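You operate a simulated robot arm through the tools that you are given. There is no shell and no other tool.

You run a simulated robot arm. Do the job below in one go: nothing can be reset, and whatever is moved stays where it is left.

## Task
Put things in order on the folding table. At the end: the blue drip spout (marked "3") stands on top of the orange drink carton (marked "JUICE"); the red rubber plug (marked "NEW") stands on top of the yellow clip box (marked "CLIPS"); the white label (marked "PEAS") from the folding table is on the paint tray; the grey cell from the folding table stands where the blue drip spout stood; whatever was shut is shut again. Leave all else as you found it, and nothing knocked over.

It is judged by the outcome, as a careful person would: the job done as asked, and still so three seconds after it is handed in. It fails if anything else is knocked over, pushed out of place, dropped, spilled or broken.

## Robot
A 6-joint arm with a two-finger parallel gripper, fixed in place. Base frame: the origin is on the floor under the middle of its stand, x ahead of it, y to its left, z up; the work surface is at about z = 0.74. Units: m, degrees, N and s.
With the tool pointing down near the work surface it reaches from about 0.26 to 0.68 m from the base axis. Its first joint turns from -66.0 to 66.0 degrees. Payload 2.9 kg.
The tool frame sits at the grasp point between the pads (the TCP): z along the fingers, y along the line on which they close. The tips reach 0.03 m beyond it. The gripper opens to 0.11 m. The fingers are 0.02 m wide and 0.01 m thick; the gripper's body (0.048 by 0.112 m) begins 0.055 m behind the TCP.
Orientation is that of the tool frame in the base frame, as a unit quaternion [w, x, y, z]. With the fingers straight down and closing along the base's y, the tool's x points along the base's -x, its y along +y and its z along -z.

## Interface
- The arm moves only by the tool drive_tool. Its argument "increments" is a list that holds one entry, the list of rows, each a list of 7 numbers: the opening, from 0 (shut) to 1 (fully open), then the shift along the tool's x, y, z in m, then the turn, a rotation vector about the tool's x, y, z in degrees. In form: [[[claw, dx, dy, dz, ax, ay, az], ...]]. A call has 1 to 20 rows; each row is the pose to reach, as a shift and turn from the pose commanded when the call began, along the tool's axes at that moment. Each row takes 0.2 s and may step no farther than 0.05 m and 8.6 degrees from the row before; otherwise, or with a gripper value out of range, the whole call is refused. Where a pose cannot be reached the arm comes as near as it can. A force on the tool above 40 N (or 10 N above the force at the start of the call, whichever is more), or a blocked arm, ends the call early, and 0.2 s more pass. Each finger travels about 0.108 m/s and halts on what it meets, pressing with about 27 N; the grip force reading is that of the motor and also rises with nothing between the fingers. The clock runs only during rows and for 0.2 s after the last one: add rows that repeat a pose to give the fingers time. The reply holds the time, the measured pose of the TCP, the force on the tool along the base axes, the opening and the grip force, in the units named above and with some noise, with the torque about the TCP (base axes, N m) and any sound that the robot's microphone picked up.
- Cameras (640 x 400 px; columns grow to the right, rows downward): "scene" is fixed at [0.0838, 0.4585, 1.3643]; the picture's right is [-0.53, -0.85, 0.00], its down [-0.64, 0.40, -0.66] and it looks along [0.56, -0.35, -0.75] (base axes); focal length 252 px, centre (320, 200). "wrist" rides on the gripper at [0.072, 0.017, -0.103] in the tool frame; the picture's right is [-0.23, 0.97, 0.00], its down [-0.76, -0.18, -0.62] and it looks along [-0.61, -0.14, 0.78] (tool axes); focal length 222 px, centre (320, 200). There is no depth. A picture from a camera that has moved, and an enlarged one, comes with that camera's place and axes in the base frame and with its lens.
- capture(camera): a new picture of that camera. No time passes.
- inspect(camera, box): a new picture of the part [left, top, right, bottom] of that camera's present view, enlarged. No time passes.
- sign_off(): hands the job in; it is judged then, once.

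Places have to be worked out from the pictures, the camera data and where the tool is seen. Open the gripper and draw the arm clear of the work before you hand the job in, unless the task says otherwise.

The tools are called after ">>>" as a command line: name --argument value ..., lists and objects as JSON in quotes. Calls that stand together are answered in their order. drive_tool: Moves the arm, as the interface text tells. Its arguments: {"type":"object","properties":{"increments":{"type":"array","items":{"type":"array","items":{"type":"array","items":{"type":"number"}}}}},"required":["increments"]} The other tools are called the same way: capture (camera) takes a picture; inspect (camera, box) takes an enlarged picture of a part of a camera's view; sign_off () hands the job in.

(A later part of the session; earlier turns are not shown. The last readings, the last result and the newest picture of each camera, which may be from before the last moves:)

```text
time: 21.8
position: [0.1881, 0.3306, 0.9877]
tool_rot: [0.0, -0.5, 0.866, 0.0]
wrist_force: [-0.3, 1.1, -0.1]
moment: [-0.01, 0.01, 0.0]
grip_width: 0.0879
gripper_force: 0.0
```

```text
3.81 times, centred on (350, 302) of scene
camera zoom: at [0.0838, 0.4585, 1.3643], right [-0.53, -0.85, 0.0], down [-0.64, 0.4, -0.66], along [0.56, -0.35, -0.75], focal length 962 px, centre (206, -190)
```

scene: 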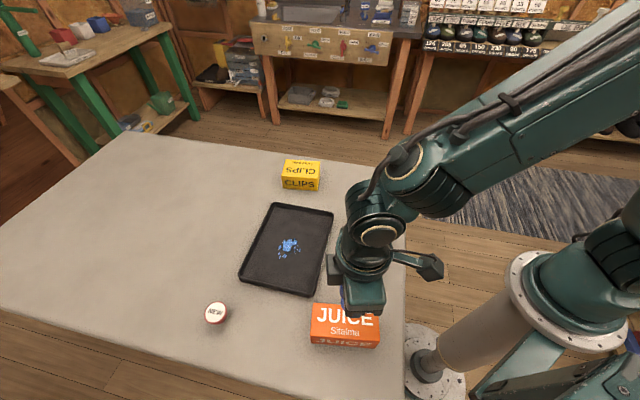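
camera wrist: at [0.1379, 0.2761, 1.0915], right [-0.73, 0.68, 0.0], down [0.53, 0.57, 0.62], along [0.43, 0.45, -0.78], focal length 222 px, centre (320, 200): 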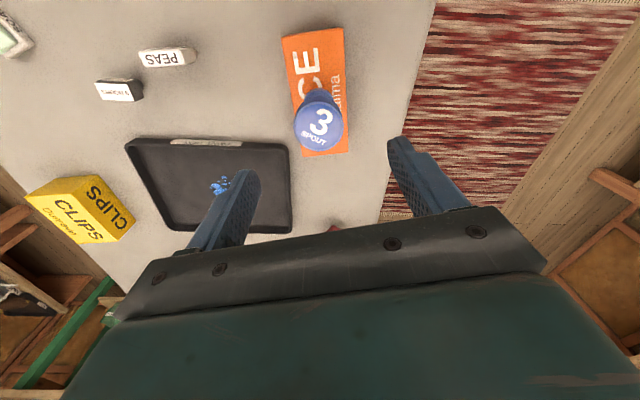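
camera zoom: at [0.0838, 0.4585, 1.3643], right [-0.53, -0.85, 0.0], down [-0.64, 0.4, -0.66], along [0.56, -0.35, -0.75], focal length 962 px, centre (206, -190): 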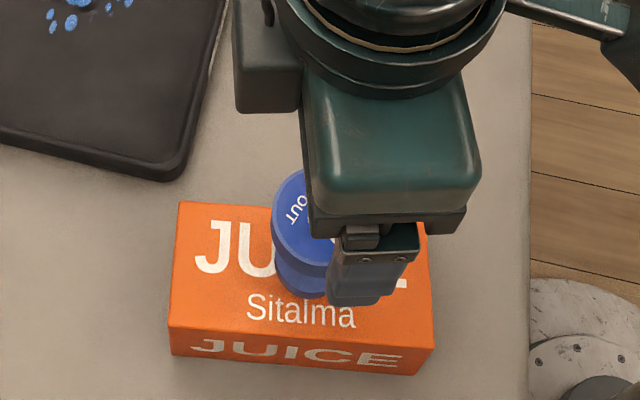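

The spout stands on the carton. Next is the cell: I travel to above (0.3755, 0.148) and turn the hand so the fingers close across its thin side.

>>> drive_tool --increments '[[[0.8, 0.005, -0.0194, 0.0, 0, 0, 8], [0.8, 0.01, -0.0387, 0.0, 0, 0, 16], [0.8, 0.015, -0.0581, 0.005, 0, 0, 24], [0.8, 0.02, -0.0774, 0.01, 0, 0, 32], [0.8, 0.025, -0.0968, 0.015, 0, 0, 40], [0.8, 0.03, -0.1161, 0.02, 0, 0, 48], [0.8, 0.035, -0.1355, 0.027, 0, 0, 56], [0.8, 0.04, -0.1548, 0.034, 0, 0, 64], [0.8, 0.045, -0.1742, 0.041, 0, 0, 72], [0.8, 0.05, -0.1935, 0.048, 0, 0, 80], [0.8, 0.055, -0.2129, 0.055, 0, 0, 88], [0.8, 0.06, -0.2322, 0.061, 0, 0, 96], [0.8, 0.0649, -0.2516, 0.0665, 0, 0, 104], [0.8, 0.0649, -0.2516, 0.0665, 0, 0, 105], [0.8, 0.0649, -0.2516, 0.0665, 0, 0, 105]]]'

>>> capture --camera "wrist"

>>> capture --camera "scene"

```text
time: 25.0
position: [0.3743, 0.1476, 0.9206]
tool_rot: [0.0, 0.384, 0.924, 0.001]
wrist_force: [-0.6, 0.4, -0.1]
moment: [0.0, 0.0, -0.03]
grip_width: 0.0881
gripper_force: 0.1
```

```text
taken
camera wrist: at [0.3362, 0.2113, 1.024], right [0.85, 0.53, 0.0], down [0.41, -0.66, 0.62], along [0.33, -0.53, -0.78], focal length 222 px, centre (320, 200)
```

wrist: 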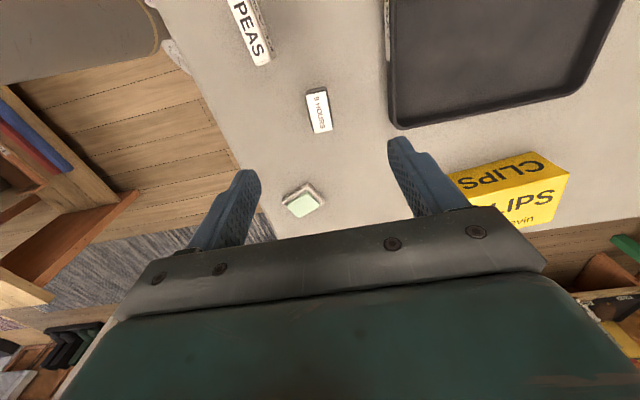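

```text
taken
```

scene: 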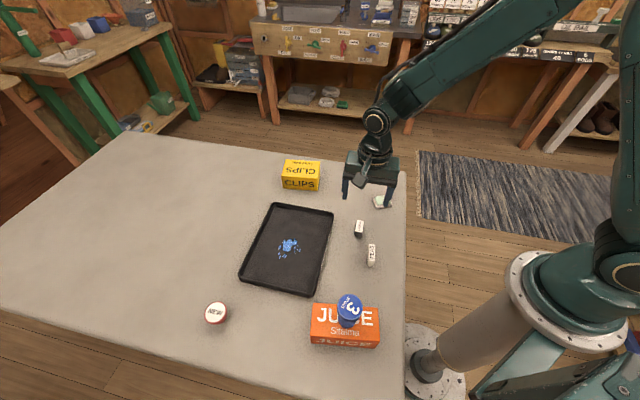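

The hand is above the cell and the spout still stands upright on the carton. I'm enlarging the cell and the spout.

>>> inspect --camera "wrist" --box '[220, 0, 400, 150]'

>>> inspect --camera "scene" --box '[300, 285, 390, 355]'

>>> inspect --camera "scene" --box '[340, 175, 400, 275]'

```text
2.67 times, centred on (310, 75) of wrist
camera zoom: at [0.3362, 0.2113, 1.024], right [0.85, 0.53, 0.0], down [0.41, -0.66, 0.62], along [0.33, -0.53, -0.78], focal length 592 px, centre (347, 533)
```

zoom: 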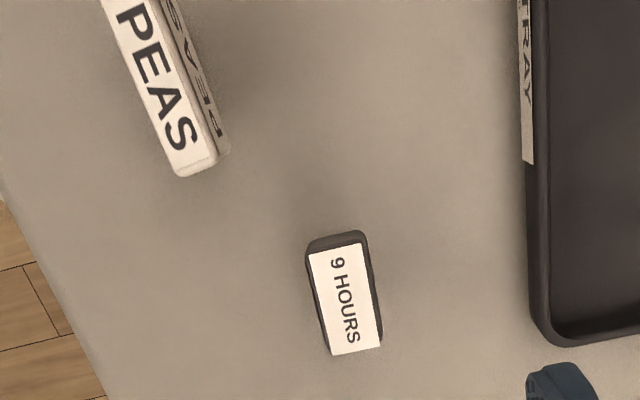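

```text
5.71 times, centred on (345, 320) of scene
camera zoom: at [0.0838, 0.4585, 1.3643], right [-0.53, -0.85, 0.0], down [-0.64, 0.4, -0.66], along [0.56, -0.35, -0.75], focal length 1442 px, centre (177, -486)
```

zoom: 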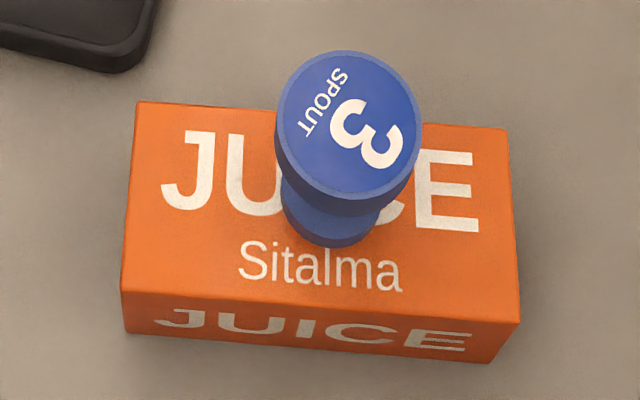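

```text
4.00 times, centred on (370, 225) of scene
camera zoom: at [0.0838, 0.4585, 1.3643], right [-0.53, -0.85, 0.0], down [-0.64, 0.4, -0.66], along [0.56, -0.35, -0.75], focal length 1010 px, centre (120, 100)
```

zoom: 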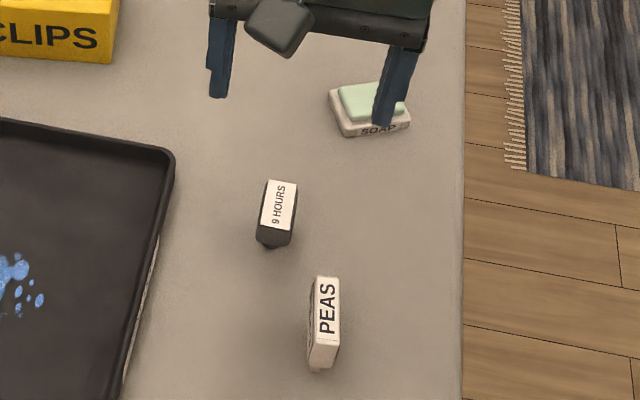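

The cell centre is (0.375, 0.1487) with its long axis at about -46°, which matches the hand. I narrow to about 55 mm and descend to TCP z 0.776.

>>> drive_tool --increments '[[[0.5, 0.0006, 0, 0.0, 0, 0, 0], [0.5, 0.0006, 0, 0.03, 0, 0, 0], [0.5, 0.0006, 0, 0.06, 0, 0, 0], [0.5, 0.0006, 0, 0.09, 0, 0, 0], [0.5, 0.0006, 0, 0.115, 0, 0, 0], [0.5, 0.0006, 0, 0.115, 0, 0, 0]]]'

>>> inspect --camera "wrist" --box '[230, 80, 430, 220]'

>>> inspect --camera "scene" --box '[330, 180, 410, 260]'

```text
time: 26.4
position: [0.3774, 0.1474, 0.8069]
tool_rot: [0.0, 0.382, 0.924, 0.001]
wrist_force: [0.3, -0.3, 0.1]
moment: [0.01, -0.01, 0.05]
grip_width: 0.0551
gripper_force: 0.1
```

```text
2.86 times, centred on (330, 150) of wrist
camera zoom: at [0.3369, 0.2104, 0.9093], right [0.85, 0.53, 0.0], down [0.41, -0.66, 0.62], along [0.33, -0.53, -0.78], focal length 635 px, centre (291, 343)
```

zoom: 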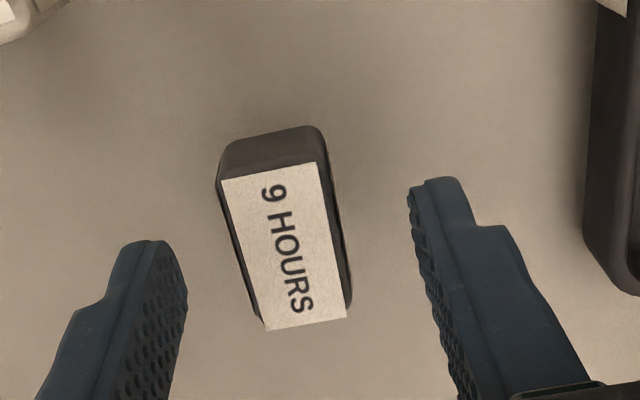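

```text
5.00 times, centred on (370, 220) of scene
camera zoom: at [0.0838, 0.4585, 1.3643], right [-0.53, -0.85, 0.0], down [-0.64, 0.4, -0.66], along [0.56, -0.35, -0.75], focal length 1262 px, centre (70, 100)
```

zoom: 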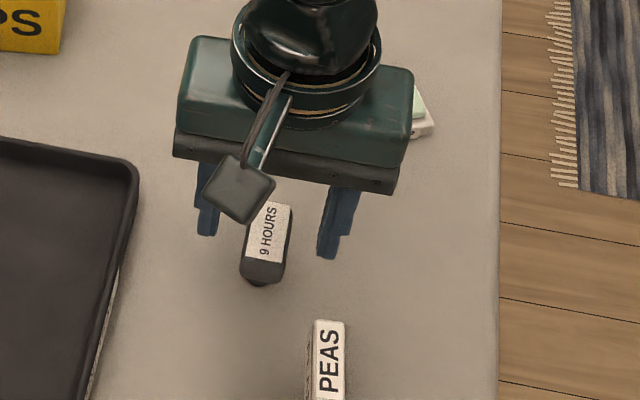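

Well centred, within about 0.5 mm. I go down the last 30 mm and close slowly on the cell.

>>> drive_tool --increments '[[[0.5, 0, 0, 0.015, 0, 0, 1.4], [0.5, 0, 0, 0.029, 0, 0, 1.4], [0.4, 0, 0, 0.029, 0, 0, 1.4], [0.32, 0, 0, 0.029, 0, 0, 1.4], [0.26, 0, 0, 0.029, 0, 0, 1.4], [0.23, 0, 0, 0.029, 0, 0, 1.4], [0.2, 0, 0, 0.029, 0, 0, 1.4], [0.17, 0, 0, 0.029, 0, 0, 1.4], [0.14, 0, 0, 0.029, 0, 0, 1.4], [0.1, 0, 0, 0.029, 0, 0, 1.4], [0.1, 0, 0, 0.029, 0, 0, 1.4]]]'

>>> inspect --camera "wrist" --box '[230, 80, 430, 220]'

>>> inspect --camera "scene" --box '[330, 180, 410, 260]'

```text
time: 28.8
position: [0.375, 0.149, 0.7788]
tool_rot: [0.0, 0.394, 0.919, 0.0]
wrist_force: [0.0, 1.0, 0.0]
moment: [0.01, -0.01, -0.01]
grip_width: 0.0231
gripper_force: 27.0
```

```text
2.86 times, centred on (330, 150) of wrist
camera zoom: at [0.3374, 0.2123, 0.8806], right [0.86, 0.51, 0.0], down [0.4, -0.67, 0.62], along [0.32, -0.54, -0.78], focal length 635 px, centre (291, 343)
```

zoom: 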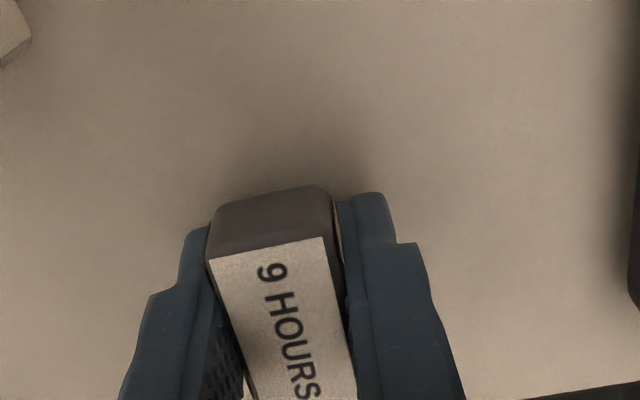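

```text
5.00 times, centred on (370, 220) of scene
camera zoom: at [0.0838, 0.4585, 1.3643], right [-0.53, -0.85, 0.0], down [-0.64, 0.4, -0.66], along [0.56, -0.35, -0.75], focal length 1262 px, centre (70, 100)
```

zoom: 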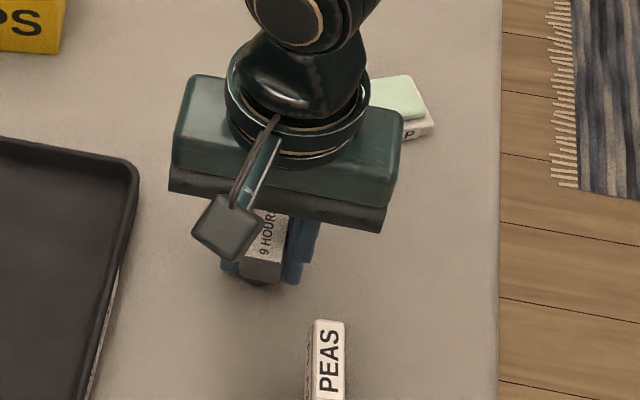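

The cell is gripped at 23 mm with 27 N. I lift it straight up.

>>> drive_tool --increments '[[[0.1, 0, 0, -0.01, 0, 0, 0], [0.1, 0, 0, -0.04, 0, 0, 0], [0.1, 0, 0, -0.08, 0, 0, 0], [0.1, 0, 0, -0.12, 0, 0, 0], [0.1, 0, 0, -0.14, 0, 0, 0], [0.1, 0, 0, -0.14, 0, 0, 0]]]'

>>> inspect --camera "wrist" --box '[200, 60, 440, 230]'

>>> inspect --camera "scene" --box '[310, 130, 430, 260]'

```text
time: 30.2
position: [0.3751, 0.1497, 0.9185]
tool_rot: [0.001, 0.394, 0.919, 0.001]
wrist_force: [0.1, -0.3, -1.0]
moment: [0.02, 0.0, 0.02]
grip_width: 0.0231
gripper_force: 27.2
```

```text
2.35 times, centred on (320, 145) of wrist
camera zoom: at [0.3378, 0.2131, 1.0214], right [0.86, 0.51, 0.0], down [0.4, -0.67, 0.62], along [0.32, -0.54, -0.78], focal length 523 px, centre (320, 329)
```

zoom: 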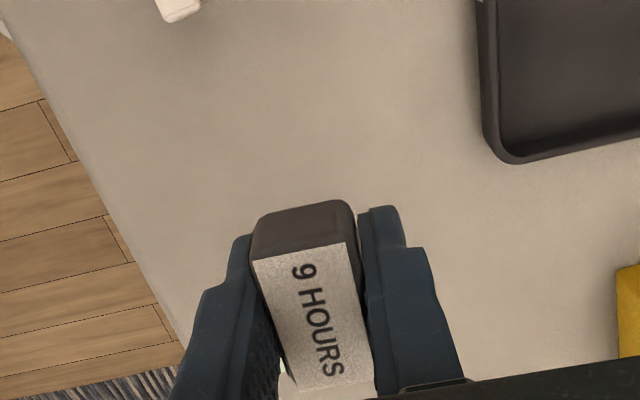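

```text
3.08 times, centred on (370, 195) of scene
camera zoom: at [0.0838, 0.4585, 1.3643], right [-0.53, -0.85, 0.0], down [-0.64, 0.4, -0.66], along [0.56, -0.35, -0.75], focal length 777 px, centre (166, 215)
```

zoom: 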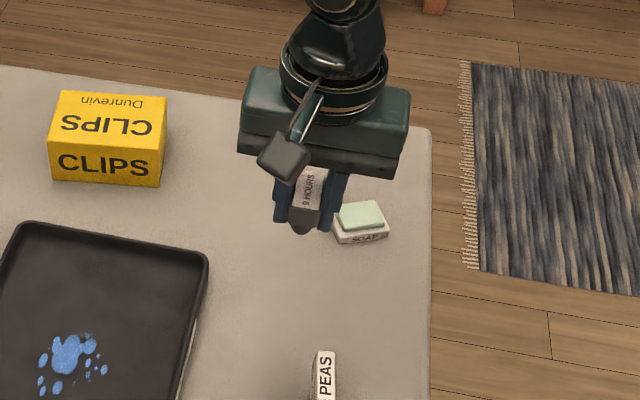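

The lift is clean. I move the cell over the spout's old place at (0.544, 0.005).

>>> drive_tool --increments '[[[0.1, -0.0367, 0.0039, 0, 0, 0, 0], [0.1, -0.0734, 0.0078, 0, 0, 0, 0], [0.1, -0.1102, 0.0117, 0, 0, 0, 0], [0.1, -0.1469, 0.0156, 0, 0, 0, 0], [0.1, -0.1836, 0.0195, 0, 0, 0, 0], [0.1, -0.2203, 0.0234, 0, 0, 0, 0], [0.1, -0.2203, 0.0234, 0, 0, 0, 0], [0.1, -0.2203, 0.0234, 0, 0, 0, 0]]]'

>>> capture --camera "wrist"

>>> inspect --camera "scene" --box '[310, 100, 430, 220]'

```text
time: 32.0
position: [0.5441, 0.0068, 0.92]
tool_rot: [0.0, 0.394, 0.919, 0.001]
wrist_force: [-0.4, -0.6, 0.9]
moment: [0.01, -0.01, 0.04]
grip_width: 0.0229
gripper_force: 26.2
```

```text
taken
camera wrist: at [0.5063, 0.0698, 1.022], right [0.86, 0.51, 0.0], down [0.4, -0.67, 0.62], along [0.32, -0.54, -0.78], focal length 222 px, centre (320, 200)
```

wrist: 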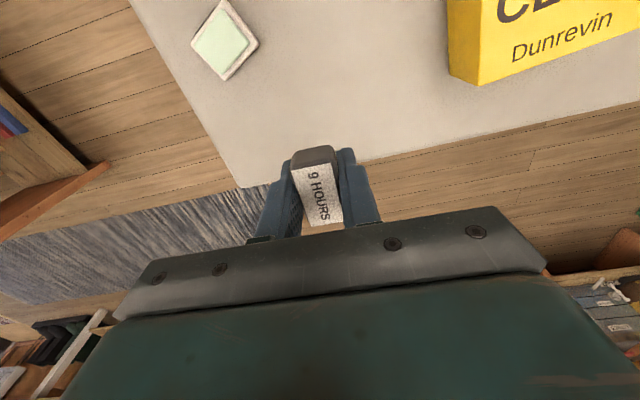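

```text
3.33 times, centred on (370, 160) of scene
camera zoom: at [0.0838, 0.4585, 1.3643], right [-0.53, -0.85, 0.0], down [-0.64, 0.4, -0.66], along [0.56, -0.35, -0.75], focal length 841 px, centre (153, 333)
```

zoom: 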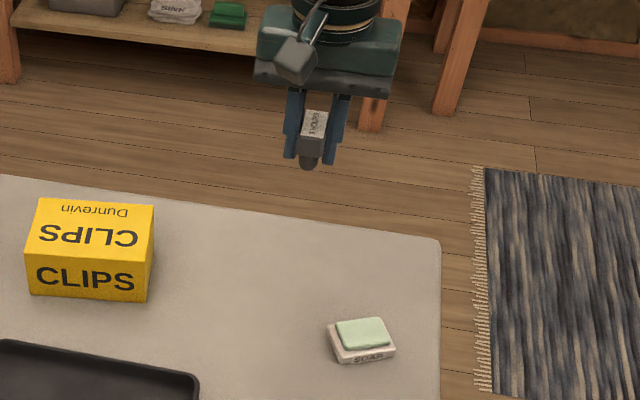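

The cell is over the target. I lower it to about 5 mm above the table.

>>> drive_tool --increments '[[[0.1, 0, 0, 0.04, 0, 0, 0], [0.1, 0, 0, 0.08, 0, 0, 0], [0.1, 0, 0, 0.115, 0, 0, 0], [0.1, 0, 0, 0.13, 0, 0, 0], [0.1, 0, 0, 0.135, 0, 0, 0], [0.1, 0, 0, 0.135, 0, 0, 0]]]'

>>> inspect --camera "scene" --box '[330, 120, 410, 200]'

>>> inspect --camera "wrist" --box '[220, 90, 420, 230]'

```text
time: 33.4
position: [0.544, 0.0036, 0.7837]
tool_rot: [0.001, 0.393, 0.919, 0.0]
wrist_force: [0.1, 0.2, -0.7]
moment: [0.01, 0.02, -0.01]
grip_width: 0.0235
gripper_force: 26.7
```

```text
5.00 times, centred on (370, 160) of scene
camera zoom: at [0.0838, 0.4585, 1.3643], right [-0.53, -0.85, 0.0], down [-0.64, 0.4, -0.66], along [0.56, -0.35, -0.75], focal length 1262 px, centre (70, 400)
```

zoom: 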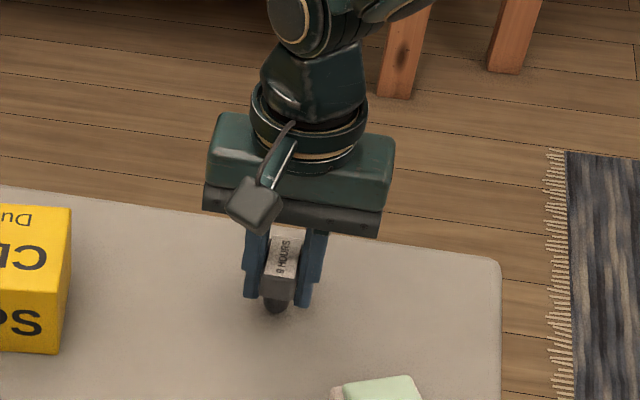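

```text
2.86 times, centred on (320, 160) of wrist
camera zoom: at [0.5065, 0.0688, 0.886], right [0.86, 0.51, 0.0], down [0.4, -0.67, 0.62], along [0.32, -0.54, -0.78], focal length 635 px, centre (320, 314)
```

zoom: 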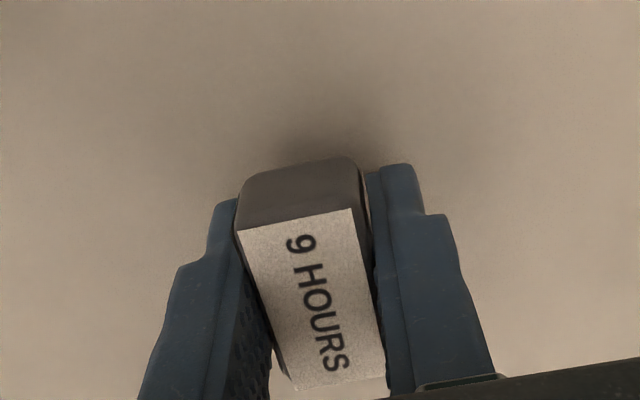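

The cell hangs just above the old spout spot. I lower gently and watch the force.

>>> drive_tool --increments '[[[0.1, 0, 0, 0.002, 0, 0, 0], [0.1, 0, 0, 0.004, 0, 0, 0], [0.1, 0, 0, 0.004, 0, 0, 0]]]'

```text
time: 34.2
position: [0.5432, 0.0058, 0.7788]
tool_rot: [0.0, 0.394, 0.919, -0.001]
wrist_force: [0.0, 0.5, -1.8]
moment: [-0.04, 0.0, -0.02]
grip_width: 0.0233
gripper_force: 27.2
```

>>> drive_tool --increments '[[[0.1, 0, 0, 0.001, 0, 0, 0], [0.1, 0, 0, 0.0015, 0, 0, 0], [0.1, 0, 0, 0.0015, 0, 0, 0]]]'

```text
time: 35.0
position: [0.5436, 0.0054, 0.7765]
tool_rot: [0.0, 0.394, 0.919, 0.0]
wrist_force: [-0.8, -0.3, 5.8]
moment: [0.0, 0.06, -0.02]
grip_width: 0.0233
gripper_force: 26.6
```

The cell touched the table (5.8 N upward). I ease off 0.7 mm and open slowly.

>>> drive_tool --increments '[[[0.1, 0, 0, -0.0007, 0, 0, 0], [0.15, 0, 0, -0.0007, 0, 0, 0], [0.2, 0, 0, -0.0007, 0, 0, 0], [0.22, 0, 0, -0.0007, 0, 0, 0], [0.24, 0, 0, -0.0007, 0, 0, 0], [0.28, 0, 0, -0.0007, 0, 0, 0], [0.35, 0, 0, -0.0007, 0, 0, 0], [0.5, 0, 0, -0.0007, 0, 0, 0], [0.5, 0, 0, -0.0007, 0, 0, 0]]]'

>>> inspect --camera "scene" --box '[330, 120, 410, 200]'

>>> inspect --camera "wrist" --box '[220, 90, 420, 230]'

```text
time: 37.0
position: [0.5446, 0.0056, 0.7785]
tool_rot: [0.001, 0.395, 0.919, 0.0]
wrist_force: [-0.4, 0.2, 1.1]
moment: [0.02, -0.04, 0.01]
grip_width: 0.0548
gripper_force: 0.1
```

```text
5.00 times, centred on (370, 160) of scene
camera zoom: at [0.0838, 0.4585, 1.3643], right [-0.53, -0.85, 0.0], down [-0.64, 0.4, -0.66], along [0.56, -0.35, -0.75], focal length 1262 px, centre (70, 400)
```

zoom: 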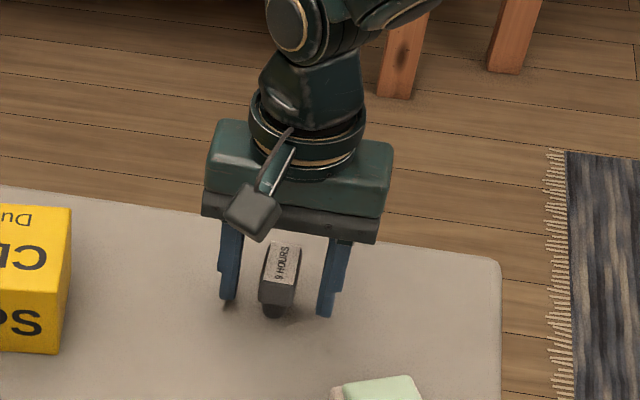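

```text
2.86 times, centred on (320, 160) of wrist
camera zoom: at [0.5068, 0.0689, 0.8809], right [0.86, 0.51, 0.0], down [0.4, -0.67, 0.62], along [0.32, -0.54, -0.78], focal length 635 px, centre (320, 314)
```

zoom: 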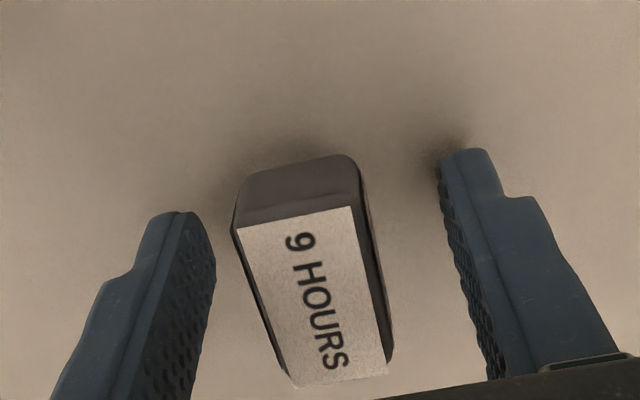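

The cell stands on its own at the spout's old place. I withdraw upward.

>>> drive_tool --increments '[[[0.5, 0, 0, -0.01, 0, 0, 0], [0.5, 0, 0, -0.05, 0, 0, 0], [0.5, 0, 0, -0.1, 0, 0, 0], [0.5, 0, 0, -0.15, 0, 0, 0], [0.5, 0, 0, -0.15, 0, 0, 0]]]'

>>> capture --camera "wrist"

>>> inspect --camera "scene" --box '[330, 120, 410, 280]'

```text
time: 38.2
position: [0.5446, 0.0042, 0.9268]
tool_rot: [0.0, 0.394, 0.919, 0.0]
wrist_force: [0.5, 0.0, 0.8]
moment: [0.03, -0.02, -0.02]
grip_width: 0.0549
gripper_force: 0.1
```

```text
taken
camera wrist: at [0.5078, 0.0691, 1.03], right [0.86, 0.51, 0.0], down [0.4, -0.67, 0.62], along [0.32, -0.54, -0.78], focal length 222 px, centre (320, 200)
```

wrist: 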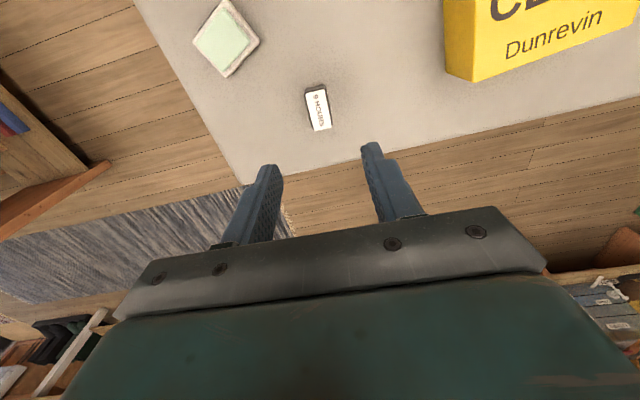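

```text
2.50 times, centred on (370, 200) of scene
camera zoom: at [0.0838, 0.4585, 1.3643], right [-0.53, -0.85, 0.0], down [-0.64, 0.4, -0.66], along [0.56, -0.35, -0.75], focal length 631 px, centre (195, 200)
```

zoom: 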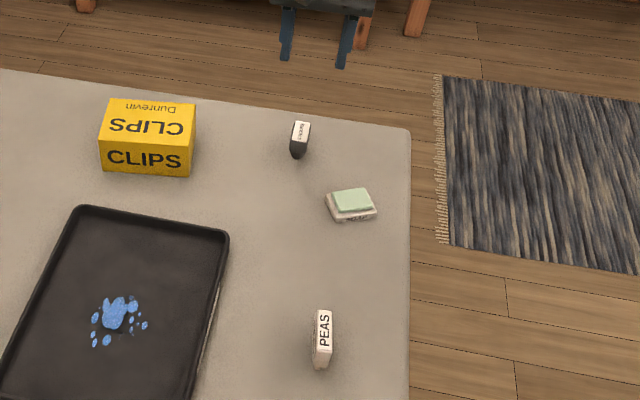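

The cell stands and everything else is in place. Next is the PEAS label: I move above about (0.290, 0.177) to look at it closely.

>>> drive_tool --increments '[[[0.5, 0.0375, -0.0082, 0, 0, 0, -1], [0.5, 0.0749, -0.0163, 0, 0, 0, -2], [0.5, 0.1124, -0.0245, 0, 0, 0, -3], [0.5, 0.1499, -0.0327, 0, 0, 0, -4], [0.5, 0.1873, -0.0408, 0, 0, 0, -5], [0.5, 0.2248, -0.049, 0, 0, 0, -6], [0.5, 0.2622, -0.0571, 0, 0, 0, -6.4], [0.5, 0.2997, -0.0653, 0, 0, 0, -6.4], [0.5, 0.2997, -0.0653, 0, 0, 0, -6.4]]]'

>>> capture --camera "wrist"

>>> capture --camera "scene"

```text
time: 40.2
position: [0.2889, 0.1785, 0.9268]
tool_rot: [0.0, 0.342, 0.94, 0.0]
wrist_force: [0.1, -0.2, 0.0]
moment: [-0.02, 0.0, 0.0]
grip_width: 0.055
gripper_force: 0.0
```

```text
taken
camera wrist: at [0.2452, 0.2375, 1.0293], right [0.8, 0.6, 0.0], down [0.47, -0.63, 0.62], along [0.37, -0.5, -0.78], focal length 222 px, centre (320, 200)
```

wrist: 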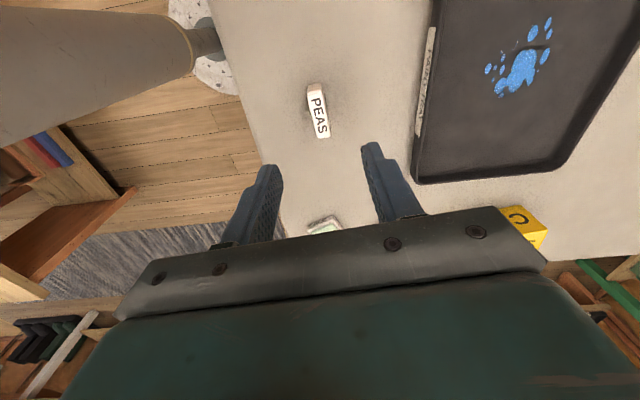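

```text
taken
```

scene: 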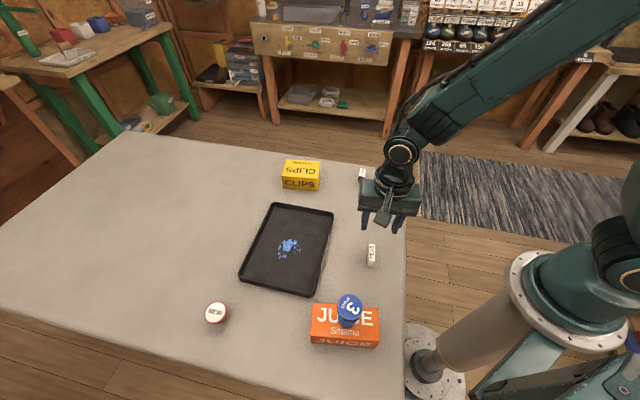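

I'm enlarging the label to measure its centre and direction.

>>> inspect --camera "wrist" --box '[260, 60, 380, 160]'

>>> inspect --camera "scene" --box '[350, 230, 390, 275]'

```text
4.00 times, centred on (320, 110) of wrist
camera zoom: at [0.2452, 0.2375, 1.0293], right [0.8, 0.6, 0.0], down [0.47, -0.63, 0.62], along [0.37, -0.5, -0.78], focal length 888 px, centre (320, 560)
```

zoom: 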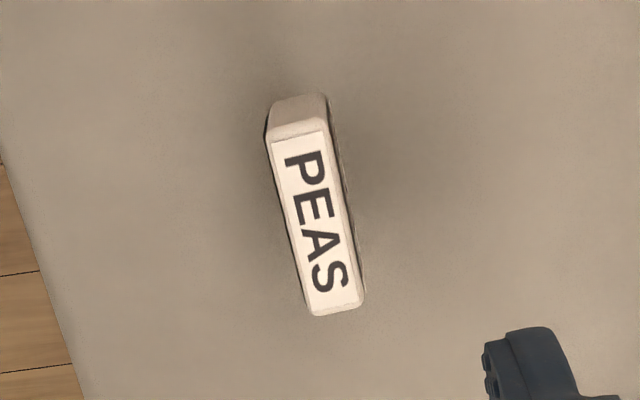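

```text
8.89 times, centred on (370, 252) of scene
camera zoom: at [0.0837, 0.4585, 1.3643], right [-0.53, -0.85, 0.0], down [-0.64, 0.4, -0.66], along [0.56, -0.35, -0.75], focal length 2244 px, centre (-124, -267)
```

zoom: 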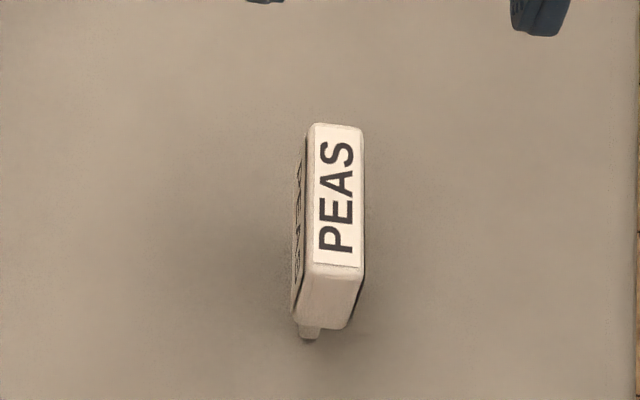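

The label block is about 45 x 14 mm, centred at (0.289, 0.1765) with its top at about 0.797, on a thin foot. I descend in two steps, first to z 0.815 to recheck the centring.

>>> drive_tool --increments '[[[0.5, 0.0007, -0.001, 0.03, 0, 0, 1], [0.5, 0.0007, -0.001, 0.06, 0, 0, 1], [0.5, 0.0007, -0.001, 0.09, 0, 0, 1], [0.5, 0.0007, -0.001, 0.111, 0, 0, 1], [0.5, 0.0007, -0.001, 0.111, 0, 0, 1]]]'

>>> inspect --camera "wrist" --box '[230, 80, 430, 220]'

>>> inspect --camera "scene" --box '[335, 200, 415, 280]'

```text
time: 41.4
position: [0.2896, 0.1749, 0.8171]
tool_rot: [0.0, 0.35, 0.937, -0.001]
wrist_force: [1.2, -0.8, 0.0]
moment: [-0.01, 0.02, -0.02]
grip_width: 0.0552
gripper_force: 0.0
```

```text
2.86 times, centred on (330, 150) of wrist
camera zoom: at [0.2459, 0.2354, 0.9199], right [0.81, 0.59, 0.0], down [0.46, -0.63, 0.62], along [0.37, -0.5, -0.78], focal length 635 px, centre (291, 343)
```

zoom: 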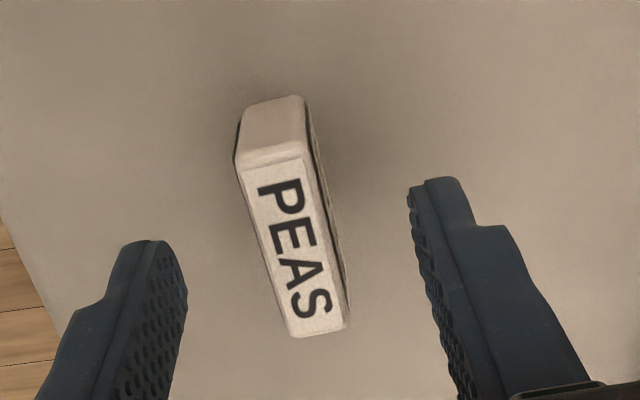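

```text
5.00 times, centred on (375, 240) of scene
camera zoom: at [0.0838, 0.4585, 1.3643], right [-0.53, -0.85, 0.0], down [-0.64, 0.4, -0.66], along [0.56, -0.35, -0.75], focal length 1262 px, centre (45, 0)
```

zoom: 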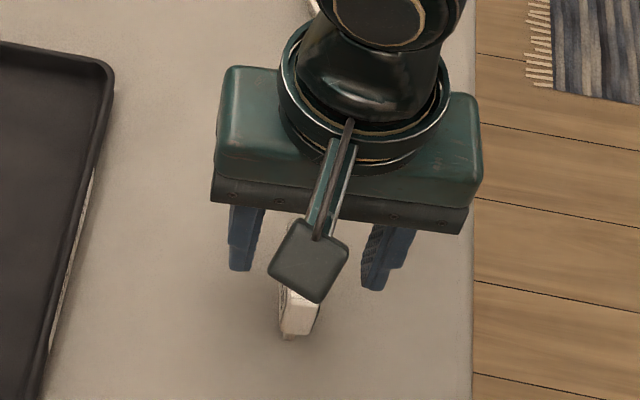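

The label sits about 1 mm to the +y side of centre, so I correct for that. Then I descend to TCP z 0.778 and close slowly.

>>> drive_tool --increments '[[[0.5, 0, 0.001, 0.02, 0, 0, -0.5], [0.5, 0, 0.001, 0.037, 0, 0, -0.5], [0.4, 0, 0.001, 0.037, 0, 0, -0.5], [0.3, 0, 0.001, 0.037, 0, 0, -0.5], [0.22, 0, 0.001, 0.037, 0, 0, -0.5], [0.18, 0, 0.001, 0.037, 0, 0, -0.5], [0.15, 0, 0.001, 0.037, 0, 0, -0.5], [0.12, 0, 0.001, 0.037, 0, 0, -0.5], [0.09, 0, 0.001, 0.037, 0, 0, -0.5], [0.05, 0, 0.001, 0.037, 0, 0, -0.5], [0.02, 0, 0.001, 0.037, 0, 0, -0.5]]]'

>>> inspect --camera "wrist" --box '[230, 80, 430, 220]'

>>> inspect --camera "scene" --box '[335, 200, 415, 280]'

```text
time: 43.8
position: [0.2896, 0.1765, 0.778]
tool_rot: [0.0, 0.345, 0.939, 0.0]
wrist_force: [0.2, 0.8, 0.2]
moment: [0.01, -0.02, 0.01]
grip_width: 0.0149
gripper_force: 27.0
```

```text
2.86 times, centred on (330, 150) of wrist
camera zoom: at [0.2457, 0.2372, 0.8818], right [0.81, 0.59, 0.0], down [0.46, -0.63, 0.62], along [0.37, -0.5, -0.78], focal length 635 px, centre (291, 343)
```

zoom: 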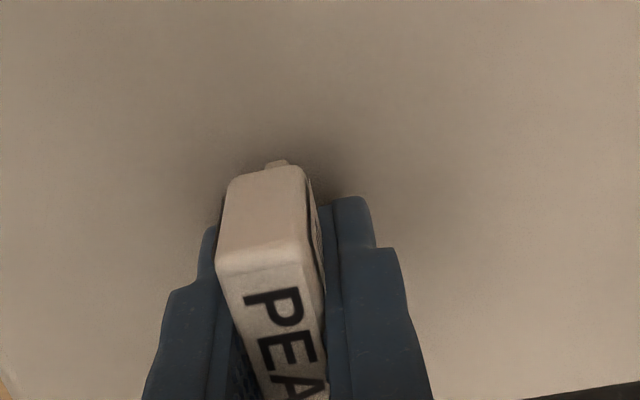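

```text
5.00 times, centred on (375, 240) of scene
camera zoom: at [0.0838, 0.4585, 1.3643], right [-0.53, -0.85, 0.0], down [-0.64, 0.4, -0.66], along [0.56, -0.35, -0.75], focal length 1262 px, centre (45, 0)
```

zoom: 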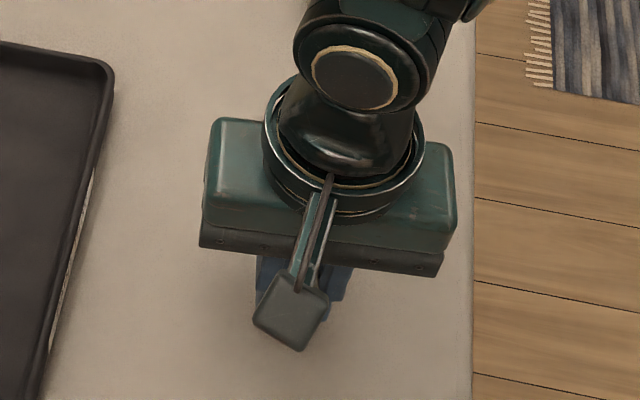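

The label is gripped at 14.9 mm. I lift it straight up, well above the tray rim.

>>> drive_tool --increments '[[[0.02, 0, 0, -0.01, 0, 0, 0], [0.02, 0, 0, -0.04, 0, 0, 0], [0.02, 0, 0, -0.08, 0, 0, 0], [0.02, 0, 0, -0.12, 0, 0, 0], [0.02, 0, 0, -0.12, 0, 0, 0]]]'

>>> capture --camera "wrist"

>>> inspect --camera "scene" --box '[230, 170, 420, 300]'

```text
time: 45.0
position: [0.2898, 0.1756, 0.9011]
tool_rot: [0.0, 0.347, 0.938, 0.0]
wrist_force: [0.4, 0.4, 0.8]
moment: [-0.02, -0.02, 0.0]
grip_width: 0.0146
gripper_force: 27.5
```

```text
taken
camera wrist: at [0.2459, 0.2357, 1.0033], right [0.81, 0.59, 0.0], down [0.46, -0.63, 0.62], along [0.37, -0.5, -0.78], focal length 222 px, centre (320, 200)
```

wrist: 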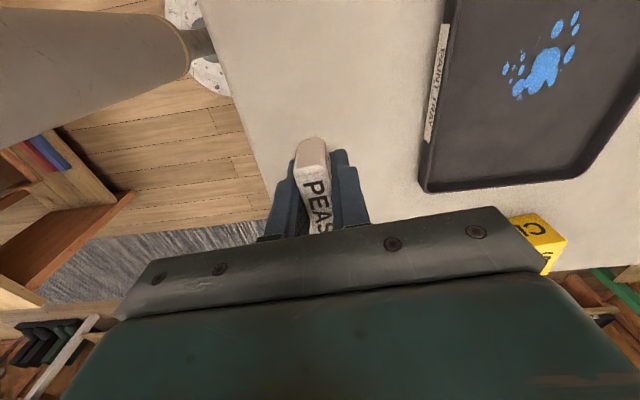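

```text
3.08 times, centred on (325, 235) of scene
camera zoom: at [0.0838, 0.4585, 1.3643], right [-0.53, -0.85, 0.0], down [-0.64, 0.4, -0.66], along [0.56, -0.35, -0.75], focal length 777 px, centre (305, 92)
```

zoom: 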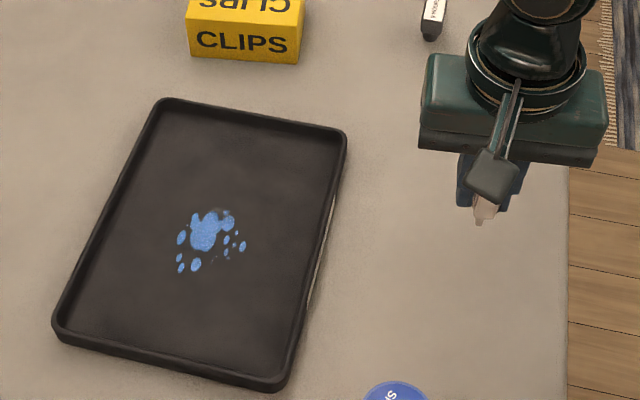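

The label is clear of the table. I carry it over the clean far part of the tray, about (0.50, 0.284), away from the paint splash.

>>> drive_tool --increments '[[[0.02, -0.0151, 0.0362, 0, 0, 0, 1], [0.02, -0.0302, 0.0725, 0, 0, 0, 2], [0.02, -0.0453, 0.1087, 0, 0, 0, 3], [0.02, -0.0604, 0.1449, 0, 0, 0, 4], [0.02, -0.0755, 0.1812, 0, 0, 0, 4.5], [0.02, -0.0906, 0.2174, 0, 0, 0, 4.5], [0.02, -0.0906, 0.2174, 0, 0, 0, 4.5], [0.02, -0.0906, 0.2174, 0, 0, 0, 4.5]]]'

>>> capture --camera "wrist"

>>> inspect --camera "scene" --box '[230, 140, 390, 300]'

```text
time: 46.8
position: [0.5007, 0.2843, 0.8976]
tool_rot: [0.001, 0.382, 0.924, 0.0]
wrist_force: [1.0, 0.0, -1.0]
moment: [0.0, 0.0, 0.01]
grip_width: 0.0148
gripper_force: 27.2
```

```text
taken
camera wrist: at [0.4614, 0.348, 1.0013], right [0.85, 0.53, 0.0], down [0.41, -0.66, 0.62], along [0.33, -0.53, -0.78], focal length 222 px, centre (320, 200)
```

wrist: 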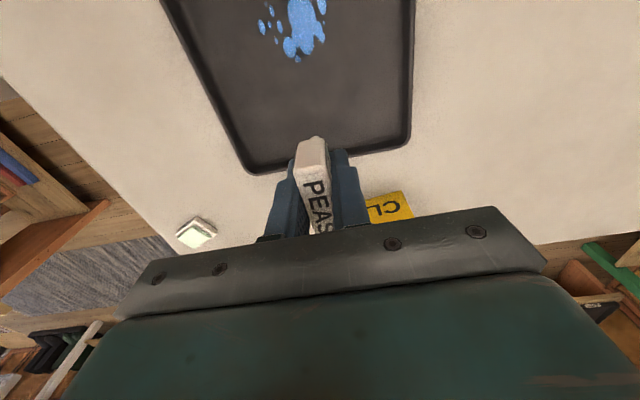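

```text
2.50 times, centred on (310, 220) of scene
camera zoom: at [0.0838, 0.4585, 1.3643], right [-0.53, -0.85, 0.0], down [-0.64, 0.4, -0.66], along [0.56, -0.35, -0.75], focal length 631 px, centre (345, 150)
```

zoom: 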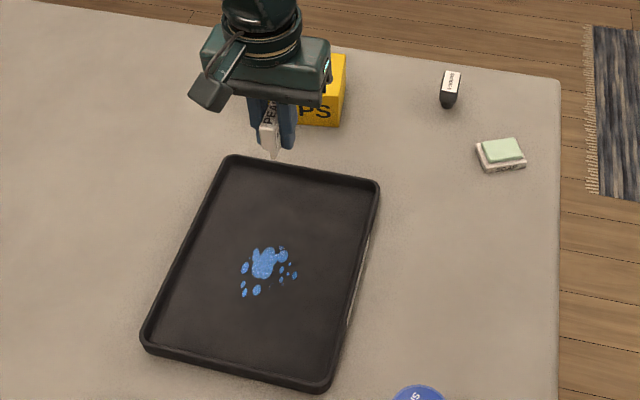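

The position over the tray agrees with my estimate, about 30 mm inside its far rim. I lower until the label's foot should be about 10 mm above the tray floor.

>>> drive_tool --increments '[[[0.02, 0, 0, 0.03, 0, 0, 0], [0.02, 0, 0, 0.06, 0, 0, 0], [0.02, 0, 0, 0.09, 0, 0, 0], [0.02, 0, 0, 0.105, 0, 0, 0], [0.02, 0, 0, 0.105, 0, 0, 0]]]'

>>> inspect --camera "wrist" --box '[200, 60, 440, 230]'

>>> inspect --camera "scene" --box '[240, 170, 350, 260]'

```text
time: 48.0
position: [0.5006, 0.2854, 0.7946]
tool_rot: [-0.001, 0.382, 0.924, 0.001]
wrist_force: [-0.2, -0.2, -0.1]
moment: [0.0, 0.01, 0.0]
grip_width: 0.0147
gripper_force: 27.3
```

```text
2.35 times, centred on (320, 145) of wrist
camera zoom: at [0.461, 0.3481, 0.8969], right [0.85, 0.53, 0.0], down [0.41, -0.66, 0.62], along [0.33, -0.53, -0.78], focal length 523 px, centre (320, 329)
```

zoom: 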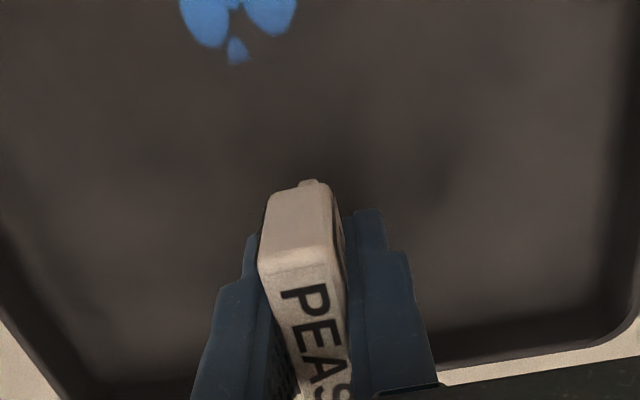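

```text
4.44 times, centred on (295, 215) of scene
camera zoom: at [0.0838, 0.4585, 1.3643], right [-0.53, -0.85, 0.0], down [-0.64, 0.4, -0.66], along [0.56, -0.35, -0.75], focal length 1122 px, centre (431, 133)
```

zoom: 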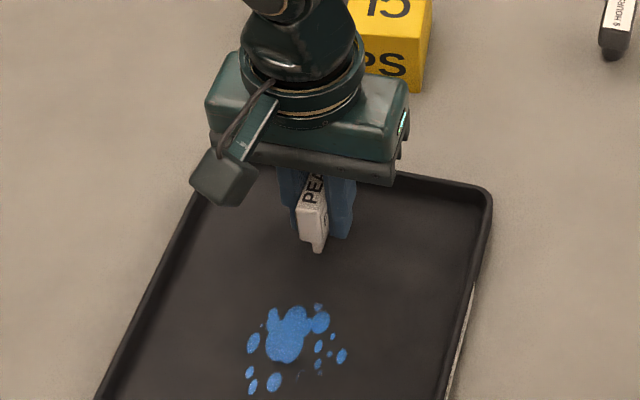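

The label is inside the tray, upright, with no contact yet. I lower further in small steps and watch the force.

>>> drive_tool --increments '[[[0.02, 0, 0, 0.002, 0, 0, 0], [0.02, 0, 0, 0.004, 0, 0, 0], [0.02, 0, 0, 0.006, 0, 0, 0], [0.02, 0, 0, 0.006, 0, 0, 0]]]'

```text
time: 49.0
position: [0.5, 0.2832, 0.7885]
tool_rot: [0.0, 0.382, 0.924, 0.0]
wrist_force: [0.8, 0.4, -0.4]
moment: [-0.02, 0.0, 0.01]
grip_width: 0.0146
gripper_force: 27.1
```

No contact at 0.788, so I go another 3 mm in 1 mm rows.

>>> drive_tool --increments '[[[0.02, 0, 0, 0.001, 0, 0, 0], [0.02, 0, 0, 0.002, 0, 0, 0], [0.02, 0, 0, 0.003, 0, 0, 0], [0.02, 0, 0, 0.003, 0, 0, 0]]]'

```text
time: 50.0
position: [0.4992, 0.2843, 0.786]
tool_rot: [0.0, 0.383, 0.924, 0.0]
wrist_force: [0.1, 0.1, -1.2]
moment: [0.0, -0.04, 0.02]
grip_width: 0.0146
gripper_force: 26.6
```

Still free at a commanded z of about 0.784. I continue 2 mm more.

>>> drive_tool --increments '[[[0.02, 0, 0, 0.001, 0, 0, 0], [0.02, 0, 0, 0.002, 0, 0, 0], [0.02, 0, 0, 0.002, 0, 0, 0]]]'

```text
time: 50.8
position: [0.4999, 0.2836, 0.7846]
tool_rot: [0.001, 0.383, 0.924, 0.001]
wrist_force: [-2.1, -0.3, 15.3]
moment: [-0.01, 0.1, 0.03]
grip_width: 0.0145
gripper_force: 26.6
```

Touch-down at 15 N. I ease off 1.3 mm and read the force again before releasing.

>>> drive_tool --increments '[[[0.02, 0, 0, -0.0007, 0, 0, 0], [0.02, 0, 0, -0.0013, 0, 0, 0], [0.02, 0, 0, -0.0013, 0, 0, 0]]]'

>>> inspect --camera "scene" --box '[240, 170, 350, 260]'

>>> inspect --camera "wrist" --box '[200, 60, 440, 230]'

```text
time: 51.6
position: [0.4991, 0.2842, 0.7843]
tool_rot: [0.0, 0.382, 0.924, -0.001]
wrist_force: [1.8, 3.5, 7.4]
moment: [0.13, -0.09, -0.01]
grip_width: 0.0148
gripper_force: 27.3
```

```text
4.44 times, centred on (295, 215) of scene
camera zoom: at [0.0837, 0.4585, 1.3643], right [-0.53, -0.85, 0.0], down [-0.64, 0.4, -0.66], along [0.56, -0.35, -0.75], focal length 1122 px, centre (431, 133)
```

zoom: 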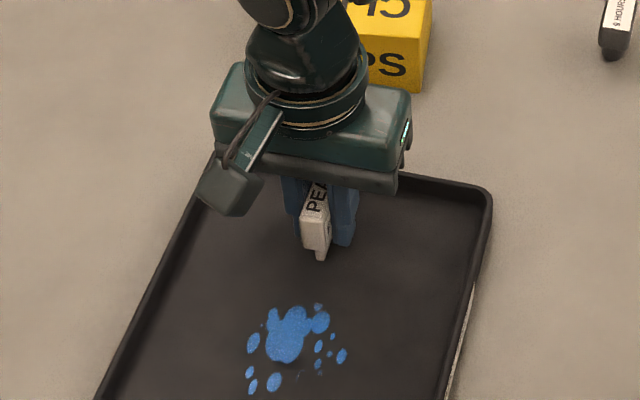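

```text
2.35 times, centred on (320, 145) of wrist
camera zoom: at [0.4606, 0.3466, 0.8875], right [0.85, 0.53, 0.0], down [0.41, -0.66, 0.62], along [0.33, -0.53, -0.78], focal length 523 px, centre (320, 329)
```

zoom: 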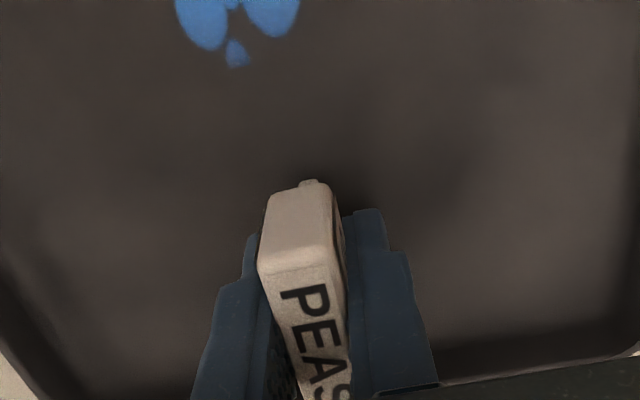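

There is still about 7 N of load, so I ease up a further 0.8 mm.

>>> drive_tool --increments '[[[0.02, 0, 0, -0.0008, 0, 0, 0], [0.02, 0, 0, -0.0008, 0, 0, 0]]]'

```text
time: 52.2
position: [0.4981, 0.2838, 0.7852]
tool_rot: [-0.001, 0.383, 0.924, -0.002]
wrist_force: [1.0, -1.5, 0.4]
moment: [-0.03, -0.03, -0.02]
grip_width: 0.0146
gripper_force: 27.1
```

Load is near zero with the foot just on the floor. I open slowly.

>>> drive_tool --increments '[[[0.08, 0, 0, 0.0002, 0, 0, 0], [0.12, 0, 0, 0.0002, 0, 0, 0], [0.14, 0, 0, 0.0002, 0, 0, 0], [0.16, 0, 0, 0.0002, 0, 0, 0], [0.19, 0, 0, 0.0002, 0, 0, 0], [0.24, 0, 0, 0.0002, 0, 0, 0], [0.32, 0, 0, 0.0002, 0, 0, 0], [0.42, 0, 0, 0.0002, 0, 0, 0], [0.42, 0, 0, 0.0002, 0, 0, 0]]]'

>>> inspect --camera "scene" --box '[240, 170, 350, 260]'

>>> inspect --camera "wrist" --box '[200, 60, 440, 230]'

```text
time: 54.2
position: [0.501, 0.2837, 0.7844]
tool_rot: [0.0, 0.383, 0.924, -0.001]
wrist_force: [0.3, -0.6, -0.5]
moment: [0.01, -0.04, 0.01]
grip_width: 0.0462
gripper_force: 0.0
```

```text
4.44 times, centred on (295, 215) of scene
camera zoom: at [0.0838, 0.4585, 1.3643], right [-0.53, -0.85, 0.0], down [-0.64, 0.4, -0.66], along [0.56, -0.35, -0.75], focal length 1122 px, centre (431, 133)
```

zoom: 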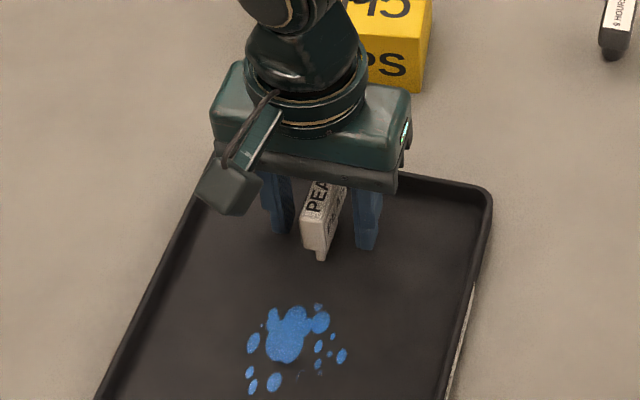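

```text
2.35 times, centred on (320, 145) of wrist
camera zoom: at [0.4606, 0.3467, 0.8883], right [0.85, 0.53, 0.0], down [0.41, -0.66, 0.62], along [0.33, -0.53, -0.78], focal length 523 px, centre (320, 329)
```

zoom: 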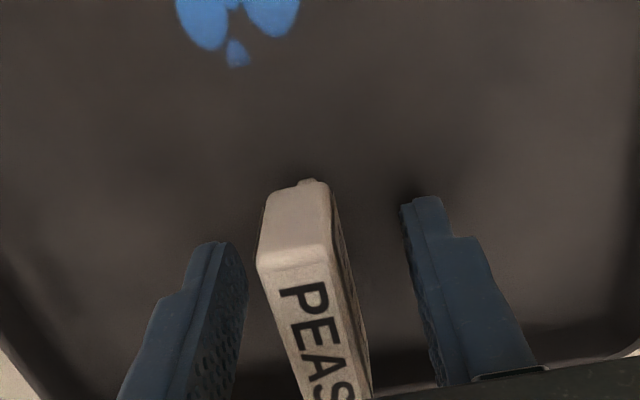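

The label stands by itself in the tray. I withdraw straight up.

>>> drive_tool --increments '[[[0.42, 0, 0, -0.01, 0, 0, 0], [0.42, 0, 0, -0.05, 0, 0, 0], [0.42, 0, 0, -0.1, 0, 0, 0], [0.42, 0, 0, -0.15, 0, 0, 0], [0.42, 0, 0, -0.15, 0, 0, 0]]]'

>>> capture --camera "wrist"

>>> capture --camera "scene"

```text
time: 55.4
position: [0.4977, 0.2824, 0.9362]
tool_rot: [-0.001, 0.383, 0.924, -0.001]
wrist_force: [0.4, -0.1, -0.3]
moment: [0.01, -0.04, 0.0]
grip_width: 0.046
gripper_force: 0.1
```

```text
taken
camera wrist: at [0.4576, 0.3449, 1.0385], right [0.85, 0.53, 0.0], down [0.41, -0.66, 0.62], along [0.33, -0.53, -0.78], focal length 222 px, centre (320, 200)
```

wrist: 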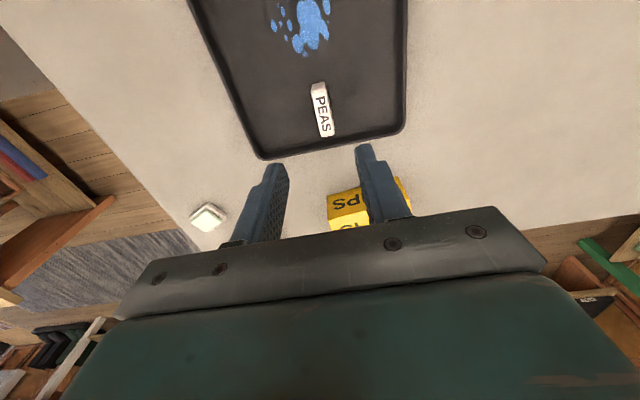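

```text
taken
```

scene: 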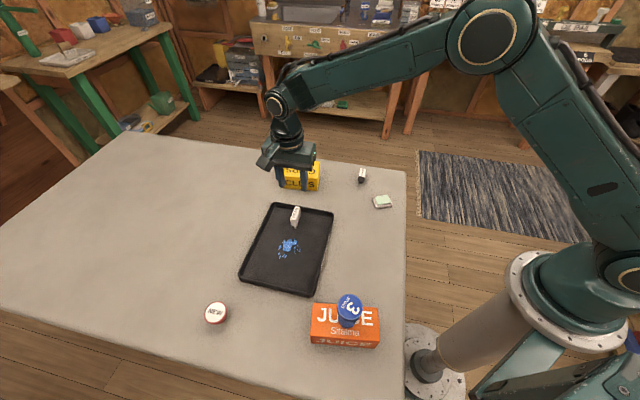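

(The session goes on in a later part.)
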